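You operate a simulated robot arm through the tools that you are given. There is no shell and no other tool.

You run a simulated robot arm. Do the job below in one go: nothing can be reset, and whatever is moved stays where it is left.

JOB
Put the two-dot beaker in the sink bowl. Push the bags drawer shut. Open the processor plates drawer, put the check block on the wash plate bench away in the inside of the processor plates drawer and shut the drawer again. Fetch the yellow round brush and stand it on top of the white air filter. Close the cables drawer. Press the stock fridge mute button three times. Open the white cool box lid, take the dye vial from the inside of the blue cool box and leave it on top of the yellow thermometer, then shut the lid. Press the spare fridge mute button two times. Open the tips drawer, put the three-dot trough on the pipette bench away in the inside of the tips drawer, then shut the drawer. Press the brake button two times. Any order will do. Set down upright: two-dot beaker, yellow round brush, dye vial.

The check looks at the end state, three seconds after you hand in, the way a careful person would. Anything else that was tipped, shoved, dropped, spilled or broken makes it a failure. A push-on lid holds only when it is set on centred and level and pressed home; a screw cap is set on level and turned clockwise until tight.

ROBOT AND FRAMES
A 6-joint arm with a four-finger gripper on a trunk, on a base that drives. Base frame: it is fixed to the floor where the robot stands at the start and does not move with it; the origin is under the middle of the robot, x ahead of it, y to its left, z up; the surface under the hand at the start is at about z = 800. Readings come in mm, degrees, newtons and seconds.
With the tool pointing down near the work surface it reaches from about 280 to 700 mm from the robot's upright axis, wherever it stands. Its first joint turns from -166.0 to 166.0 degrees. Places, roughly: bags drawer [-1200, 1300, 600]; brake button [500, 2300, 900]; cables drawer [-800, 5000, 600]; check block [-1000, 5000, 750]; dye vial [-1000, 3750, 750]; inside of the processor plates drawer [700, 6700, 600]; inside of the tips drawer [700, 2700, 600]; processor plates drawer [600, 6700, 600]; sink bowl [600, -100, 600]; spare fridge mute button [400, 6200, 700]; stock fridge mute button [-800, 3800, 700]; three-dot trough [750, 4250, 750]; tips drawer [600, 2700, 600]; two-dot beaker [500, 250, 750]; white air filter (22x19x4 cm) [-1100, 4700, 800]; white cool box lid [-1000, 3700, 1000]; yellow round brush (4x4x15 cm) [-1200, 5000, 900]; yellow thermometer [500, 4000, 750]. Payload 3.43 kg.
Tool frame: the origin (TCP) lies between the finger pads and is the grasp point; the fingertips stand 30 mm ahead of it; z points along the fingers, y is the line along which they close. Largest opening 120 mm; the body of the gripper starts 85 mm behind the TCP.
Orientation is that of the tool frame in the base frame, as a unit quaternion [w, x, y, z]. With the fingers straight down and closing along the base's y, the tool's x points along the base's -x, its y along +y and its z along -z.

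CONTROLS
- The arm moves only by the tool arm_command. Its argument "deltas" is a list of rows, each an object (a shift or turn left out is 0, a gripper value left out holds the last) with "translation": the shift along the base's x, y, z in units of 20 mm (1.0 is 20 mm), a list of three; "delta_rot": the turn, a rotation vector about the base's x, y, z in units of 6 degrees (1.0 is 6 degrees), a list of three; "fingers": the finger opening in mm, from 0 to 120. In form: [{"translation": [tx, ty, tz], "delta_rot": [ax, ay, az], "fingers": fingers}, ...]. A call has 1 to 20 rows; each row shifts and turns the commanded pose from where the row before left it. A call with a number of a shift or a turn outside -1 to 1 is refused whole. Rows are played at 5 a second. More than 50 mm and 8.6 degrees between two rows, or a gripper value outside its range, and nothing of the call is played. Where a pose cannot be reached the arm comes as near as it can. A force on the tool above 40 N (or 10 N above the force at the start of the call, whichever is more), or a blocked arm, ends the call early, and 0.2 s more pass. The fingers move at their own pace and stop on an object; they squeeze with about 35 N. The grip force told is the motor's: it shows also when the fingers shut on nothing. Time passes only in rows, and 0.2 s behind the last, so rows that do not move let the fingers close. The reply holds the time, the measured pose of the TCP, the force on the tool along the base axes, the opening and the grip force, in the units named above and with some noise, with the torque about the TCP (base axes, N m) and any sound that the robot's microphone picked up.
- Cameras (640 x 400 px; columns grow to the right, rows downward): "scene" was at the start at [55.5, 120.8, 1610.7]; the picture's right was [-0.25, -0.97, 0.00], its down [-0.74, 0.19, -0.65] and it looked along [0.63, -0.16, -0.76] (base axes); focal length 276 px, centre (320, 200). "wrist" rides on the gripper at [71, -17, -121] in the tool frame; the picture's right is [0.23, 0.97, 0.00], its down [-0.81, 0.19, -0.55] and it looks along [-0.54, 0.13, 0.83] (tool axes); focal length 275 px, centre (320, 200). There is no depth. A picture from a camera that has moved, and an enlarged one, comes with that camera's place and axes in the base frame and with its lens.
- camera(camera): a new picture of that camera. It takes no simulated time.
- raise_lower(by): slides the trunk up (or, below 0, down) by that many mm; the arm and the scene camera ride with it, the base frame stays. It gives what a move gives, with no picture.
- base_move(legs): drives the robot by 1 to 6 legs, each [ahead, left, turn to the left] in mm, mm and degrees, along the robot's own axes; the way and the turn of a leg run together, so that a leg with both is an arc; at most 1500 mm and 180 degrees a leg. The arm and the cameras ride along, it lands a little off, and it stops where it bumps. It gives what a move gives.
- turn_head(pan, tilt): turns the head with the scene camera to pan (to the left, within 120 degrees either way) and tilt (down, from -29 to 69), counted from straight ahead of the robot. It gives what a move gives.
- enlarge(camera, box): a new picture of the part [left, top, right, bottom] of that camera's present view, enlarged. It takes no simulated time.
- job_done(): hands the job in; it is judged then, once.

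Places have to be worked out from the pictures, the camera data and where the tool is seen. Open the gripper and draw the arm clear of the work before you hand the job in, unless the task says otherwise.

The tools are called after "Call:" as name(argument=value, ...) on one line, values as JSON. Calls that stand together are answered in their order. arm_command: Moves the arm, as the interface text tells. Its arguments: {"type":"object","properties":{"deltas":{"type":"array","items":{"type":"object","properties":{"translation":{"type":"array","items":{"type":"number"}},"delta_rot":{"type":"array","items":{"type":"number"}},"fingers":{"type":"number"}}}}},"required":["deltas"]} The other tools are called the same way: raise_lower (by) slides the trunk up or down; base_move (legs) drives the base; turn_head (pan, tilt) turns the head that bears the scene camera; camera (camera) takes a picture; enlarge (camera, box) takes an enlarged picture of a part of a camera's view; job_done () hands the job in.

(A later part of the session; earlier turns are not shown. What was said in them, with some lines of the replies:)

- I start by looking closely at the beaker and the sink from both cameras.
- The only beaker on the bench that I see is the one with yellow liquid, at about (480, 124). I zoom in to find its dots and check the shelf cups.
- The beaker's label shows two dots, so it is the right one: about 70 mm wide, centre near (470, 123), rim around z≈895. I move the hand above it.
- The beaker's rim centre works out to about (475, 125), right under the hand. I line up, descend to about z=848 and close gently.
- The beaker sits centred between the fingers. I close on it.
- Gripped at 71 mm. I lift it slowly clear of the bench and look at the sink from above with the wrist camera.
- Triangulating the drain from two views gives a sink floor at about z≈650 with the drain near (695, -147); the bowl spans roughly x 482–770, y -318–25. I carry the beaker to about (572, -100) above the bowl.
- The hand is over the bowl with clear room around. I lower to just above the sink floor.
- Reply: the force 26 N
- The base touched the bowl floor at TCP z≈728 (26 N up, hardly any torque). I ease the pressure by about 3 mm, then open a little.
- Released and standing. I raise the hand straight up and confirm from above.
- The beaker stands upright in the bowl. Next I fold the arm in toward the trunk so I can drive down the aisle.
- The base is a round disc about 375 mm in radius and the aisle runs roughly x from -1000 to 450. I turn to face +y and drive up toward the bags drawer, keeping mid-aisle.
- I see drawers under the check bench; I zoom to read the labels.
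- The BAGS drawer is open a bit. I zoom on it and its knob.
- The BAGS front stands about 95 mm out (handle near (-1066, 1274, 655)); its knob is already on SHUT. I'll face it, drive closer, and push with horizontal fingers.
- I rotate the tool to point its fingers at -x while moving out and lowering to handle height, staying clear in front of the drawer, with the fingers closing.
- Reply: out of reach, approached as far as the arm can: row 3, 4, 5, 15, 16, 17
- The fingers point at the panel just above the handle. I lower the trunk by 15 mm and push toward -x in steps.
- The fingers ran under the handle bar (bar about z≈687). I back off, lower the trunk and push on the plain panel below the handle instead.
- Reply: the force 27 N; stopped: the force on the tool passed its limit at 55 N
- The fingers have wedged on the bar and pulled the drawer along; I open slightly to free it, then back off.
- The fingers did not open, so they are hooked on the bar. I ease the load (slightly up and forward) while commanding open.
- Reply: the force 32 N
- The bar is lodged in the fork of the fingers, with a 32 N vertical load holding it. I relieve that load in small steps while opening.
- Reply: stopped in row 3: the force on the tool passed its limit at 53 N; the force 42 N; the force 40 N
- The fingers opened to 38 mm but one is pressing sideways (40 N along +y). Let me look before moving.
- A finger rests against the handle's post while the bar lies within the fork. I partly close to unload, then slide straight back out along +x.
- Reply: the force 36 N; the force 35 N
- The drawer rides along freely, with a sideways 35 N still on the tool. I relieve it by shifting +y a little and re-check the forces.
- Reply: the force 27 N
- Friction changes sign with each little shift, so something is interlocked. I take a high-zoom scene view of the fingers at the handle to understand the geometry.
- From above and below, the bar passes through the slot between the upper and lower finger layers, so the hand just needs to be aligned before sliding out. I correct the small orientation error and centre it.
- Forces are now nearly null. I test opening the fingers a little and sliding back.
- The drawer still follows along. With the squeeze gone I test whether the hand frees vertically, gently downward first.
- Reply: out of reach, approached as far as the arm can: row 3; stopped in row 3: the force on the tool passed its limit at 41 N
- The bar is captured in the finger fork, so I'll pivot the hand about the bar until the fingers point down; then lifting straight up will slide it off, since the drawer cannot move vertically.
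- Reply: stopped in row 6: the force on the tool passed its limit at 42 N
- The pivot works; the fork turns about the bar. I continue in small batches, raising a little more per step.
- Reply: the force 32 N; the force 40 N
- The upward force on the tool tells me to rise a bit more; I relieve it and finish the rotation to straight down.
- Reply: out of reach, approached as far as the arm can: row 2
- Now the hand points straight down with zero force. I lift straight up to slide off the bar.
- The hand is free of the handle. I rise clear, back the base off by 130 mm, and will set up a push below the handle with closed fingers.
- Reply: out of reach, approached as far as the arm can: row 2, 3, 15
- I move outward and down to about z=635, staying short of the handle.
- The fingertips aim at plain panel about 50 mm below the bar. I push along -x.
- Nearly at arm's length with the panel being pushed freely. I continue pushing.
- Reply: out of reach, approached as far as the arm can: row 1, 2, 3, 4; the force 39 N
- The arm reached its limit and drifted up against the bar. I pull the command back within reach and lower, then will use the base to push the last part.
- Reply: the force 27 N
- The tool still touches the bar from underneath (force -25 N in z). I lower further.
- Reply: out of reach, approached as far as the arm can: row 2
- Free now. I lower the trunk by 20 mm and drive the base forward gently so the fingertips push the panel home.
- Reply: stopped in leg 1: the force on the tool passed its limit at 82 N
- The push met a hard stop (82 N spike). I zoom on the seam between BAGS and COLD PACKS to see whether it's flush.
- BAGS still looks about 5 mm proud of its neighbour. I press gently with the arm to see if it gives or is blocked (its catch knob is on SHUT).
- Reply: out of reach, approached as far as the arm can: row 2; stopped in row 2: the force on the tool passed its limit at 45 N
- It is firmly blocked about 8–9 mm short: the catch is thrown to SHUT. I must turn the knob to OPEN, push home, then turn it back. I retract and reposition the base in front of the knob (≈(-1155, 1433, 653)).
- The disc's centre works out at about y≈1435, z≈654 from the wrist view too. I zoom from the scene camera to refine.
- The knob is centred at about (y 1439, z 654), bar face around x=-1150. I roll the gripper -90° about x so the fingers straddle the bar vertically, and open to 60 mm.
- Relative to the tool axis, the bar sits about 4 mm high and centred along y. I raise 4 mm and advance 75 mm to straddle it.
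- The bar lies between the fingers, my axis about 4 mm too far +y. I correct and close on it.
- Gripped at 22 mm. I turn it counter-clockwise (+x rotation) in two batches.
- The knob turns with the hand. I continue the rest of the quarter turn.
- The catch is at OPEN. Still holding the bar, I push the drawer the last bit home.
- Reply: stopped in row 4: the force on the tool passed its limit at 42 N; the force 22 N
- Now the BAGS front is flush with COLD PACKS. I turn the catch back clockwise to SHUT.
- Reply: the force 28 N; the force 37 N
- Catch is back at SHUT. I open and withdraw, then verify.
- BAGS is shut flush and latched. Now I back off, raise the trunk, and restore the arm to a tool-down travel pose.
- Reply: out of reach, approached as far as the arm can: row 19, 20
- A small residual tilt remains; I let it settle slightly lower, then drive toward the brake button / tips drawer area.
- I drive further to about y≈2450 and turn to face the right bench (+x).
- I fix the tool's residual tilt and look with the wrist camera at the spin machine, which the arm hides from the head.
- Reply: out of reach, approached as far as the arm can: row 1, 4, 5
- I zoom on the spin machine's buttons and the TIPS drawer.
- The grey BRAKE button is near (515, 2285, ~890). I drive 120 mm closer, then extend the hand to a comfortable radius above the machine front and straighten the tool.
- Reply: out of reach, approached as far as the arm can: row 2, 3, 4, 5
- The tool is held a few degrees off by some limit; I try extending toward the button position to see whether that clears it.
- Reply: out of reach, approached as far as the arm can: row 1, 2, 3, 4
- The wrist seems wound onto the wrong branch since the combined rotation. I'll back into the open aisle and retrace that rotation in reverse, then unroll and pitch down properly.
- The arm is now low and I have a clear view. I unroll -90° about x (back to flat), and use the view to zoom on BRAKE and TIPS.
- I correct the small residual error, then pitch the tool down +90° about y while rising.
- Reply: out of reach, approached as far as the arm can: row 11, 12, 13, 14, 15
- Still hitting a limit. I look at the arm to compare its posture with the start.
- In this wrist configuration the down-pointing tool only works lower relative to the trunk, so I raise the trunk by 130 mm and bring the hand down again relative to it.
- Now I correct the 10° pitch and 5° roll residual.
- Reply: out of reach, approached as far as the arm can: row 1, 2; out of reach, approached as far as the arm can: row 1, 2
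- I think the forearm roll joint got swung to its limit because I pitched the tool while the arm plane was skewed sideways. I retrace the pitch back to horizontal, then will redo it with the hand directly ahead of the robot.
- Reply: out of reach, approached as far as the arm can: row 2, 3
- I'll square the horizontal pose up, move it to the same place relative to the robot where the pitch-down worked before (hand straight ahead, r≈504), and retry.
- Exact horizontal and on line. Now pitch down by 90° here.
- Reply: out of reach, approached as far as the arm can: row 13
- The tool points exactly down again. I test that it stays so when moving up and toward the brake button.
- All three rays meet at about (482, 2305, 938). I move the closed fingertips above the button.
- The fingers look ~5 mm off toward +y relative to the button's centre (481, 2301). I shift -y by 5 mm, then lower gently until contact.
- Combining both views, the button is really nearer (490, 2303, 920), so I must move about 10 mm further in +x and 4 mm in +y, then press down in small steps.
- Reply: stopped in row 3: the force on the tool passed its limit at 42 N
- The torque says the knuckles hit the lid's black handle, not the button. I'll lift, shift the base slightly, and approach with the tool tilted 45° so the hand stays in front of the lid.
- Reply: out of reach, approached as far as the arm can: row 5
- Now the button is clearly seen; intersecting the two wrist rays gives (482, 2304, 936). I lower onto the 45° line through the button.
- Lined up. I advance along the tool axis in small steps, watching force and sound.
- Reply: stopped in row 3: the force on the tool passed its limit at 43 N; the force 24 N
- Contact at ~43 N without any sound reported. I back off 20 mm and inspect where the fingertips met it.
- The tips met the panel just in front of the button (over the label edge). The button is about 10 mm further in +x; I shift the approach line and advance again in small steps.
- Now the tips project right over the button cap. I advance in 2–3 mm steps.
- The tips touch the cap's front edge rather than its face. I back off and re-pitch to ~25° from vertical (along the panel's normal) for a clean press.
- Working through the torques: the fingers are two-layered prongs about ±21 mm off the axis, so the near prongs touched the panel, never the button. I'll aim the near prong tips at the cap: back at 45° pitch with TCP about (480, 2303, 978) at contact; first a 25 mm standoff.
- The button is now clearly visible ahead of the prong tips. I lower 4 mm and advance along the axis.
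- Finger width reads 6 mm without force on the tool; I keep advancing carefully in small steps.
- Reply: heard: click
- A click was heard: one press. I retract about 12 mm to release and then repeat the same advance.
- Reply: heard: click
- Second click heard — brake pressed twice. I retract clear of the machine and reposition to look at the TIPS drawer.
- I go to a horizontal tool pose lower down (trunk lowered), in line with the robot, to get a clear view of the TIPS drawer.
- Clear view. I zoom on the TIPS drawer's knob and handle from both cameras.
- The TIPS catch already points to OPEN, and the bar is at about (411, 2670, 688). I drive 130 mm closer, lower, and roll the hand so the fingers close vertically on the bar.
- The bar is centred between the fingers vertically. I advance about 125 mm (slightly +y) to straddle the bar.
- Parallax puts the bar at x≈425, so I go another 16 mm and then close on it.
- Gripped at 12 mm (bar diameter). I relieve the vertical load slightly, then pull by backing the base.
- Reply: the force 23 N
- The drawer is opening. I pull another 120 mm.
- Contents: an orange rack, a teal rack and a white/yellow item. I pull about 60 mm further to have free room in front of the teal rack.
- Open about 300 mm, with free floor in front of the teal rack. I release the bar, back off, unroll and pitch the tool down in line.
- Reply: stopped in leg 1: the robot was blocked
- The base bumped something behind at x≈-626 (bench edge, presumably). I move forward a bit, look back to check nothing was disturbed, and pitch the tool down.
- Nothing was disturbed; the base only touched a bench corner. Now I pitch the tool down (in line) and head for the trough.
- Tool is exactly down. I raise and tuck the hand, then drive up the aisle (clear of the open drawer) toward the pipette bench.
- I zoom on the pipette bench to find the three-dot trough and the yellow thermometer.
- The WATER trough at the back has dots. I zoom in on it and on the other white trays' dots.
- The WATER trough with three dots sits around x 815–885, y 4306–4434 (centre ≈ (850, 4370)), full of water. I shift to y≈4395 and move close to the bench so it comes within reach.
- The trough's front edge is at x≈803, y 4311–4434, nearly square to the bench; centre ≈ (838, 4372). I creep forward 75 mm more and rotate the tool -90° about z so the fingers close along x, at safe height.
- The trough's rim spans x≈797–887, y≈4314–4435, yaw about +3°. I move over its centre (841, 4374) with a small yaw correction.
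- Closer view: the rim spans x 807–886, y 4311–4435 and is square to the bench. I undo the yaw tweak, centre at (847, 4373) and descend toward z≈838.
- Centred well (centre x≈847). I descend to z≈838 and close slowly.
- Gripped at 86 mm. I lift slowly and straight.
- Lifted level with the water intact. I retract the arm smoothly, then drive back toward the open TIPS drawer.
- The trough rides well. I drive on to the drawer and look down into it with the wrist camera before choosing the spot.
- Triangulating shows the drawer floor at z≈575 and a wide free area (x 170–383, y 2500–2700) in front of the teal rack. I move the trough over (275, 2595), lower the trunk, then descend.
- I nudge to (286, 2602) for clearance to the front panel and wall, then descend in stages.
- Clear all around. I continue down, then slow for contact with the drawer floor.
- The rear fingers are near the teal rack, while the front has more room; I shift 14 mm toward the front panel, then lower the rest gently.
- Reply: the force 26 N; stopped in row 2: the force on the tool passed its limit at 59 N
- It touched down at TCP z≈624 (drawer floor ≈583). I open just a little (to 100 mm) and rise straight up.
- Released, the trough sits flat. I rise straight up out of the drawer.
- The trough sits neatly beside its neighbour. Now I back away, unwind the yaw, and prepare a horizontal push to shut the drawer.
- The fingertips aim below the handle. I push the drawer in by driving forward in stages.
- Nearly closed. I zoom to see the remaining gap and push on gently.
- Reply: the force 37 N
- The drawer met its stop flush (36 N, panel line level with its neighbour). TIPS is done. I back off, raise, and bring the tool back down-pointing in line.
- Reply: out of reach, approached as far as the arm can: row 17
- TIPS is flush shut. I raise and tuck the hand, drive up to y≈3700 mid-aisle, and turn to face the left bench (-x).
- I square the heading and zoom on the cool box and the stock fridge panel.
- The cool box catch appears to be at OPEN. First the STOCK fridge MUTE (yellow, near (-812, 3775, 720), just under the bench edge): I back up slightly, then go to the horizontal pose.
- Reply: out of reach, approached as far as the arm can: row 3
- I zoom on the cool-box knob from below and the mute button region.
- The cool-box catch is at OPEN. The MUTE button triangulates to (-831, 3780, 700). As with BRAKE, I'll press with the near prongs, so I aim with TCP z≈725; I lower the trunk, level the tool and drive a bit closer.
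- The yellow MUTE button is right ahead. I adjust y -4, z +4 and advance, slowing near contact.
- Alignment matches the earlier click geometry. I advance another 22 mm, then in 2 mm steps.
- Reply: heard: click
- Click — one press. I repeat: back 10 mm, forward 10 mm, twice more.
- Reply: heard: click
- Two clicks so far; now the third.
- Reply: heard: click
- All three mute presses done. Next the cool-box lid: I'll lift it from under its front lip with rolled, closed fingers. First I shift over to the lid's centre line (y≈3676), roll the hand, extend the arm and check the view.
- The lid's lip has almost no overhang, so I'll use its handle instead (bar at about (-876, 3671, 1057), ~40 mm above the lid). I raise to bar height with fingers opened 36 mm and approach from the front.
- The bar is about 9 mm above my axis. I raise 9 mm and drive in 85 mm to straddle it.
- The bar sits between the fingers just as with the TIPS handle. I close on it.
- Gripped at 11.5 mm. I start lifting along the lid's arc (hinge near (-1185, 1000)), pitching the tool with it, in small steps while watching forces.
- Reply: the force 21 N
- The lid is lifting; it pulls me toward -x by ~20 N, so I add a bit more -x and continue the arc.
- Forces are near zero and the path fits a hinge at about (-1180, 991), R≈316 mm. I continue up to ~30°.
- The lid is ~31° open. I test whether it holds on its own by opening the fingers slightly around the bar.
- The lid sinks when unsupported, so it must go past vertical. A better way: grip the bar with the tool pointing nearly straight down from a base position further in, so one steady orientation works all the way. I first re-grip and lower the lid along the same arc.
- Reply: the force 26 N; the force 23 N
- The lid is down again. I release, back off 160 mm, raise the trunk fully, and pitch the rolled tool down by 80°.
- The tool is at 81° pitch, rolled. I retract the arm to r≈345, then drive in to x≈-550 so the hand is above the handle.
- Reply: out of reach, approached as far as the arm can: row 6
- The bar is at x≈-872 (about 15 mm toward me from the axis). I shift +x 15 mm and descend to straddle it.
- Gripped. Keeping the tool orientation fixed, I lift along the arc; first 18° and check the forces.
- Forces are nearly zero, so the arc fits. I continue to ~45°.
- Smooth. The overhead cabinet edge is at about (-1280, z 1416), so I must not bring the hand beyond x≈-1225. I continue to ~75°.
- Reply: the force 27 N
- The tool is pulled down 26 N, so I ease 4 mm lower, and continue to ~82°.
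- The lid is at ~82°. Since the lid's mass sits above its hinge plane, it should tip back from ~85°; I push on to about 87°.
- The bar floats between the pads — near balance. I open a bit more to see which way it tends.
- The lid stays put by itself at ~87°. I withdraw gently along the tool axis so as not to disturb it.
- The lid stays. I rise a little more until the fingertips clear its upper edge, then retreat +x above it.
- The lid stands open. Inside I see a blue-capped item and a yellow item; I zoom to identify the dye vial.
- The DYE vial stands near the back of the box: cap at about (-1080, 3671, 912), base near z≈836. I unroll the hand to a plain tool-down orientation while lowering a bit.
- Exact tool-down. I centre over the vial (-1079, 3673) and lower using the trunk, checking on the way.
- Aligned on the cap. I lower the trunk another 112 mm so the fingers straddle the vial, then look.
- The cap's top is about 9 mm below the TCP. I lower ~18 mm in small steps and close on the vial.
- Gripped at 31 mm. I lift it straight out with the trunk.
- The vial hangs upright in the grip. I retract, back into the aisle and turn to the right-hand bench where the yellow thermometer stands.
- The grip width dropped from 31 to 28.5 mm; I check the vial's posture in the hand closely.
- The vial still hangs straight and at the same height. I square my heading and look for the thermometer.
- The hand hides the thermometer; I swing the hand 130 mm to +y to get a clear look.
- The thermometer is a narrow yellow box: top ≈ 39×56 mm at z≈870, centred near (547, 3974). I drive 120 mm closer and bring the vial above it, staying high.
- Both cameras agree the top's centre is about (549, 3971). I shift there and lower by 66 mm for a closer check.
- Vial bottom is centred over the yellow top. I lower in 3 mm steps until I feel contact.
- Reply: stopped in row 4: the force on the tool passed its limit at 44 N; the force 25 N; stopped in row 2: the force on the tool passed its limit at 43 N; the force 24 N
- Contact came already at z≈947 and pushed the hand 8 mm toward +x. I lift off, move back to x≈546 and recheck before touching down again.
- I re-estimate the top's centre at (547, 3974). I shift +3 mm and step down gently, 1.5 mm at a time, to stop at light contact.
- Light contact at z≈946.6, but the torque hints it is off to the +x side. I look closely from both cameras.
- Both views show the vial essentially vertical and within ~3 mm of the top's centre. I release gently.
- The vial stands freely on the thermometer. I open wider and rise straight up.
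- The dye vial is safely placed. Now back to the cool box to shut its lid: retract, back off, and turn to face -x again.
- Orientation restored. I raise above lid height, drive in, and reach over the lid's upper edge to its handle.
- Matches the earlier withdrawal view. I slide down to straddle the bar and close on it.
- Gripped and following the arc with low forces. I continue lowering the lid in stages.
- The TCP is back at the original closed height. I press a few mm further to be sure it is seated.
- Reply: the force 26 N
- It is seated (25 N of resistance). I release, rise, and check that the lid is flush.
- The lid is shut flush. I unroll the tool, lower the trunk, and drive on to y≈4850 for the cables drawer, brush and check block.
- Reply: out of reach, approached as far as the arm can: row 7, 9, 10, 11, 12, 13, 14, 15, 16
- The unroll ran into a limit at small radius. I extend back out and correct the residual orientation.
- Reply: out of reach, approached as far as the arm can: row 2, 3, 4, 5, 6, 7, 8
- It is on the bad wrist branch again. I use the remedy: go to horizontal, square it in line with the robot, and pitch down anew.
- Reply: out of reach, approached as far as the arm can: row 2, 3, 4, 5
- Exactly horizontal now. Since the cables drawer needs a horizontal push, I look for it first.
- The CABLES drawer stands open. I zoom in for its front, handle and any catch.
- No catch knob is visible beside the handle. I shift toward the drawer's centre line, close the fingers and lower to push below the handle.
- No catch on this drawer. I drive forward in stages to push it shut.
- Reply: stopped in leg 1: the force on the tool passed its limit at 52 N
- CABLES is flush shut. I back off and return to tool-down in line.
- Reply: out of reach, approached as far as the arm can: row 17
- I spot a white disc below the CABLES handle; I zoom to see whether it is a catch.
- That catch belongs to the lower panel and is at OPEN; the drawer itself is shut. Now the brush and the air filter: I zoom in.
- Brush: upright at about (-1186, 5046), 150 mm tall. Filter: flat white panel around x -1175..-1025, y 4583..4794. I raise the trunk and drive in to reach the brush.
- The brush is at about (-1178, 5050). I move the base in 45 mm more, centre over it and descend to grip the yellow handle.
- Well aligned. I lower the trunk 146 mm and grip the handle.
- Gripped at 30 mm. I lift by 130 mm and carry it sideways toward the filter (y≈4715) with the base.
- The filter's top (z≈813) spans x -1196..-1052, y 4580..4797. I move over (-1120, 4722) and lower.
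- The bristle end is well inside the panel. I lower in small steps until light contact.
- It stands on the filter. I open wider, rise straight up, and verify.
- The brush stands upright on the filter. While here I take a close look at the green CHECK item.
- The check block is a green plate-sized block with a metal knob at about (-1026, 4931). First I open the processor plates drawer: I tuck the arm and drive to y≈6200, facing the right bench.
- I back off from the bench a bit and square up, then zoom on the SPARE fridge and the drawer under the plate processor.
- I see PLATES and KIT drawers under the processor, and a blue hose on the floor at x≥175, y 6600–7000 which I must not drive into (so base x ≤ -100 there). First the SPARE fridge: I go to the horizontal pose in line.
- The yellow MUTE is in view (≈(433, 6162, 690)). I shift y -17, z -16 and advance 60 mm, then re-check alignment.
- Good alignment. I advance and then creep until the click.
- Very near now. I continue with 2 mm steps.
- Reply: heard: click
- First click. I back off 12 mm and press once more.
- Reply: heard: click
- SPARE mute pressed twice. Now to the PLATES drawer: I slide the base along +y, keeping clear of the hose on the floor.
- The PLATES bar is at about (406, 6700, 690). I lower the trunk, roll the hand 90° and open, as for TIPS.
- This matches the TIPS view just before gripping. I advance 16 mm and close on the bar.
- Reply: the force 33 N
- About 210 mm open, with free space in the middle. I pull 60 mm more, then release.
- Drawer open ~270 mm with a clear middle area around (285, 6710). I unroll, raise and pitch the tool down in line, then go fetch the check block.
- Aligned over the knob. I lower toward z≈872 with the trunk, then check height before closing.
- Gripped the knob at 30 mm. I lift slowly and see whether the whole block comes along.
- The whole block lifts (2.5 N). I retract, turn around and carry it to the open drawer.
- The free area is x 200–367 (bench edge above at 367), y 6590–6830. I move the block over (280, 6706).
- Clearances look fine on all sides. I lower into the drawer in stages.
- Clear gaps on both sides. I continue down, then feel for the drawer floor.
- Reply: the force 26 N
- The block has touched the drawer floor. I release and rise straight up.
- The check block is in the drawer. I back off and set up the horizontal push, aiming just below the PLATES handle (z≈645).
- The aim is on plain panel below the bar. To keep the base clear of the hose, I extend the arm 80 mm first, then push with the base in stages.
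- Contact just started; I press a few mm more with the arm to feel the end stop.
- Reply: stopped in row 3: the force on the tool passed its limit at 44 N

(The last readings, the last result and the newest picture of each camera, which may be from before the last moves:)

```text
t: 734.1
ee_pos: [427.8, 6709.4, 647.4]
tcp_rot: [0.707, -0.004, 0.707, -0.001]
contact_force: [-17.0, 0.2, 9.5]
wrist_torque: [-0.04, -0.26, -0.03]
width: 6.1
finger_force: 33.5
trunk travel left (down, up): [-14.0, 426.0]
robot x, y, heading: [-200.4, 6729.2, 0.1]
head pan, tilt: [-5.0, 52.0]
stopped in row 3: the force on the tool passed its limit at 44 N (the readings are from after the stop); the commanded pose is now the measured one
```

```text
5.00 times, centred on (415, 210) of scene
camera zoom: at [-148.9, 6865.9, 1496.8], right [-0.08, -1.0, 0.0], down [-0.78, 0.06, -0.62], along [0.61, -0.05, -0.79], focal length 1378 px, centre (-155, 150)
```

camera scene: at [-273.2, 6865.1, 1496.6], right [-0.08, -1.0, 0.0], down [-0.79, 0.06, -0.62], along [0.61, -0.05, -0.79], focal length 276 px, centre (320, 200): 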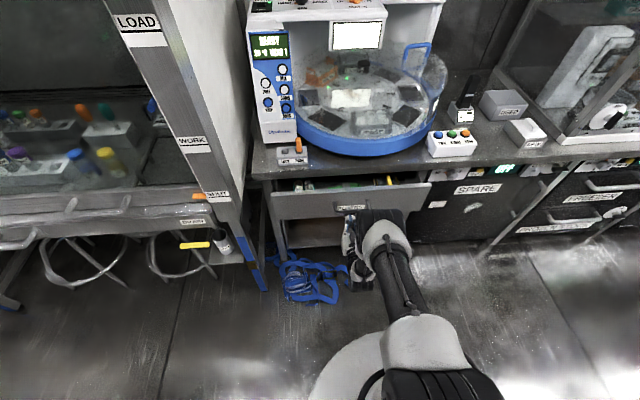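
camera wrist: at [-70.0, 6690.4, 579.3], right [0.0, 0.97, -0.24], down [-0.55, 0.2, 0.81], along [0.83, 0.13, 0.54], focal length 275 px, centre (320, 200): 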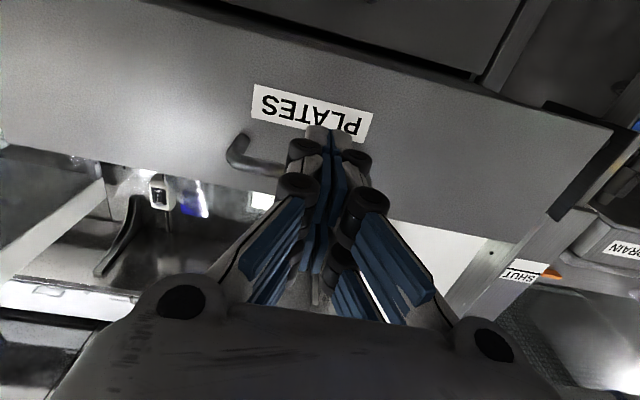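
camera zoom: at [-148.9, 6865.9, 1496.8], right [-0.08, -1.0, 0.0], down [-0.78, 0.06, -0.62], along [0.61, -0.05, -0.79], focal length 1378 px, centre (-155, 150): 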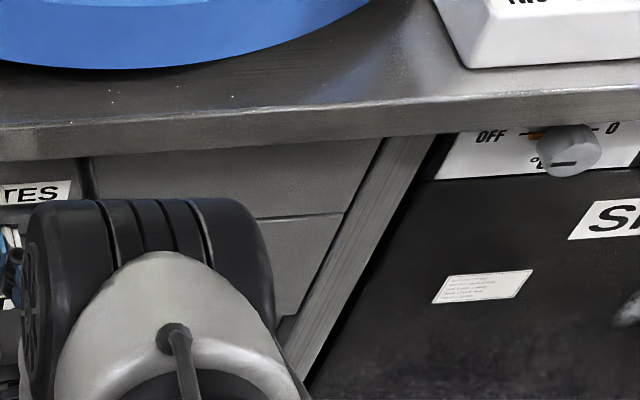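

PLATES met its stop and is level with KIT. All jobs are done; I back away, open the gripper and bring the arm clear.

Call:
base_move(legs=[[-220, 0, 0]])

Call:
raise_lower(by=110)

Call:
arm_command(deltas=[{"translation": [-0.8, 0, 0.3], "fingers": 80}, {"translation": [-0.8, 0, 0.3]}, {"translation": [-0.8, 0, 0.3]}, {"translation": [-0.8, 0, 0.3]}, {}, {}])

Call:
turn_head(pan=0, tilt=45)

Call:
camera(camera="scene")

Call:
enlarge(camera="scene", box=[150, 150, 400, 300])

```text
t: 735.8
ee_pos: [214.3, 6709.2, 646.1]
tcp_rot: [0.706, -0.004, 0.708, 0.001]
contact_force: [0.3, 0.2, 0.3]
wrist_torque: [0.02, -0.01, 0.0]
width: 0.0
finger_force: 33.1
trunk travel left (down, up): [-14.0, 426.0]
robot x, y, heading: [-417.1, 6732.4, -0.0]
head pan, tilt: [-5.0, 52.0]
```

```text
t: 737.2
ee_pos: [214.3, 6710.1, 756.6]
tcp_rot: [0.706, -0.005, 0.709, 0.0]
contact_force: [0.1, -0.1, -0.8]
wrist_torque: [0.01, -0.02, -0.01]
width: 0.1
finger_force: 33.5
trunk travel left (down, up): [-124.0, 316.0]
robot x, y, heading: [-415.1, 6733.1, 0.1]
head pan, tilt: [-5.0, 52.0]
```

```text
t: 738.6
ee_pos: [151.1, 6708.8, 783.3]
tcp_rot: [0.706, -0.005, 0.708, 0.0]
contact_force: [1.7, 0.2, -0.1]
wrist_torque: [0.01, -0.01, 0.0]
width: 80.0
finger_force: 0.0
trunk travel left (down, up): [-124.0, 316.0]
robot x, y, heading: [-420.8, 6731.8, 0.3]
head pan, tilt: [-5.0, 52.0]
```

```text
t: 739.3
ee_pos: [152.1, 6708.3, 780.3]
tcp_rot: [0.706, -0.004, 0.708, 0.0]
contact_force: [-0.1, 0.0, 0.7]
wrist_torque: [0.02, 0.02, 0.02]
width: 80.2
finger_force: 0.1
trunk travel left (down, up): [-124.0, 316.0]
robot x, y, heading: [-416.8, 6730.7, 0.2]
head pan, tilt: [0.0, 45.0]
```

```text
taken
camera scene: at [-355.9, 6871.1, 1616.2], right [0.01, -1.0, 0.0], down [-0.71, -0.01, -0.71], along [0.71, 0.01, -0.71], focal length 276 px, centre (320, 200)
```

scene: 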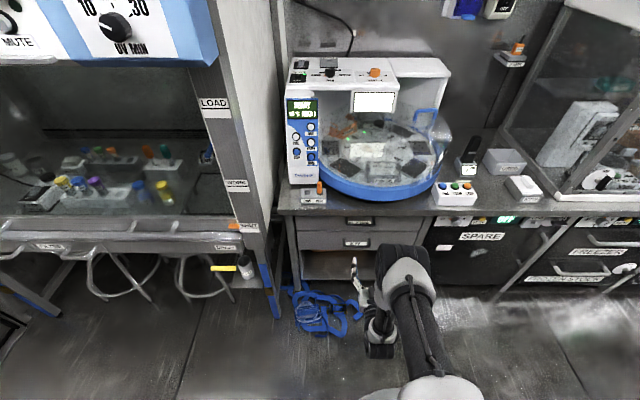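

```text
2.56 times, centred on (275, 225) of scene
camera zoom: at [-355.9, 6871.1, 1616.2], right [0.01, -1.0, 0.0], down [-0.71, -0.01, -0.71], along [0.71, 0.01, -0.71], focal length 705 px, centre (435, 136)
```

zoom: 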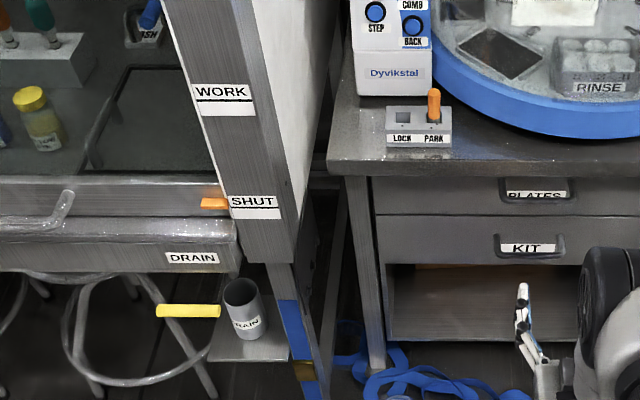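

Everything is closed and clear: the gripper is open and the arm is away from the work. I hand in the job.

Call:
job_done()

```text
The job is handed in.
```

I finished every item on the list and handed the job in. The check's result has not come back. I did not drive back at the end to re-inspect the earlier placements; each one was checked by camera when it was done.

| Item | How it was left |
|---|---|
| Two-dot beaker | Standing upright in the sink bowl, still holding its yellow liquid. |
| Bags drawer | Shut and flush. Its catch was set to SHUT and blocked the last 8–9 mm, so I turned it to OPEN, pushed the drawer home and turned it back to SHUT. |
| Processor plates drawer | Opened, the check block set on its floor, then shut against its stop. |
| Yellow round brush | Standing upright on the white air filter. |
| Cables drawer | Shut and flush. |
| Stock fridge mute | Three clicks heard. |
| Cool box and dye vial | Lid opened, dye vial stood upright on the yellow thermometer, lid shut again. |
| Spare fridge mute | Two clicks heard. |
| Tips drawer | The three-dot trough was moved in full of water without spilling, then the drawer was shut. |
| Brake | Two clicks heard. |

Things a careful checker might notice:

- **Spin machine:** while I was lining up for the brake button, the hand pressed on the machine, apparently its lid handle, and twice on its front panel, at about 40 N. I saw no damage.
- **Left-hand bench:** the base bumped its corner once. Nothing I could see moved.
- **Bags drawer handle:** the fingers caught on it during my first push, and I freed them before closing the drawer.
- **Vial on the thermometer:** the thermometer's top is only about 35–40 mm deep, so the vial has a few millimetres of margin. It was standing freely when I left it.
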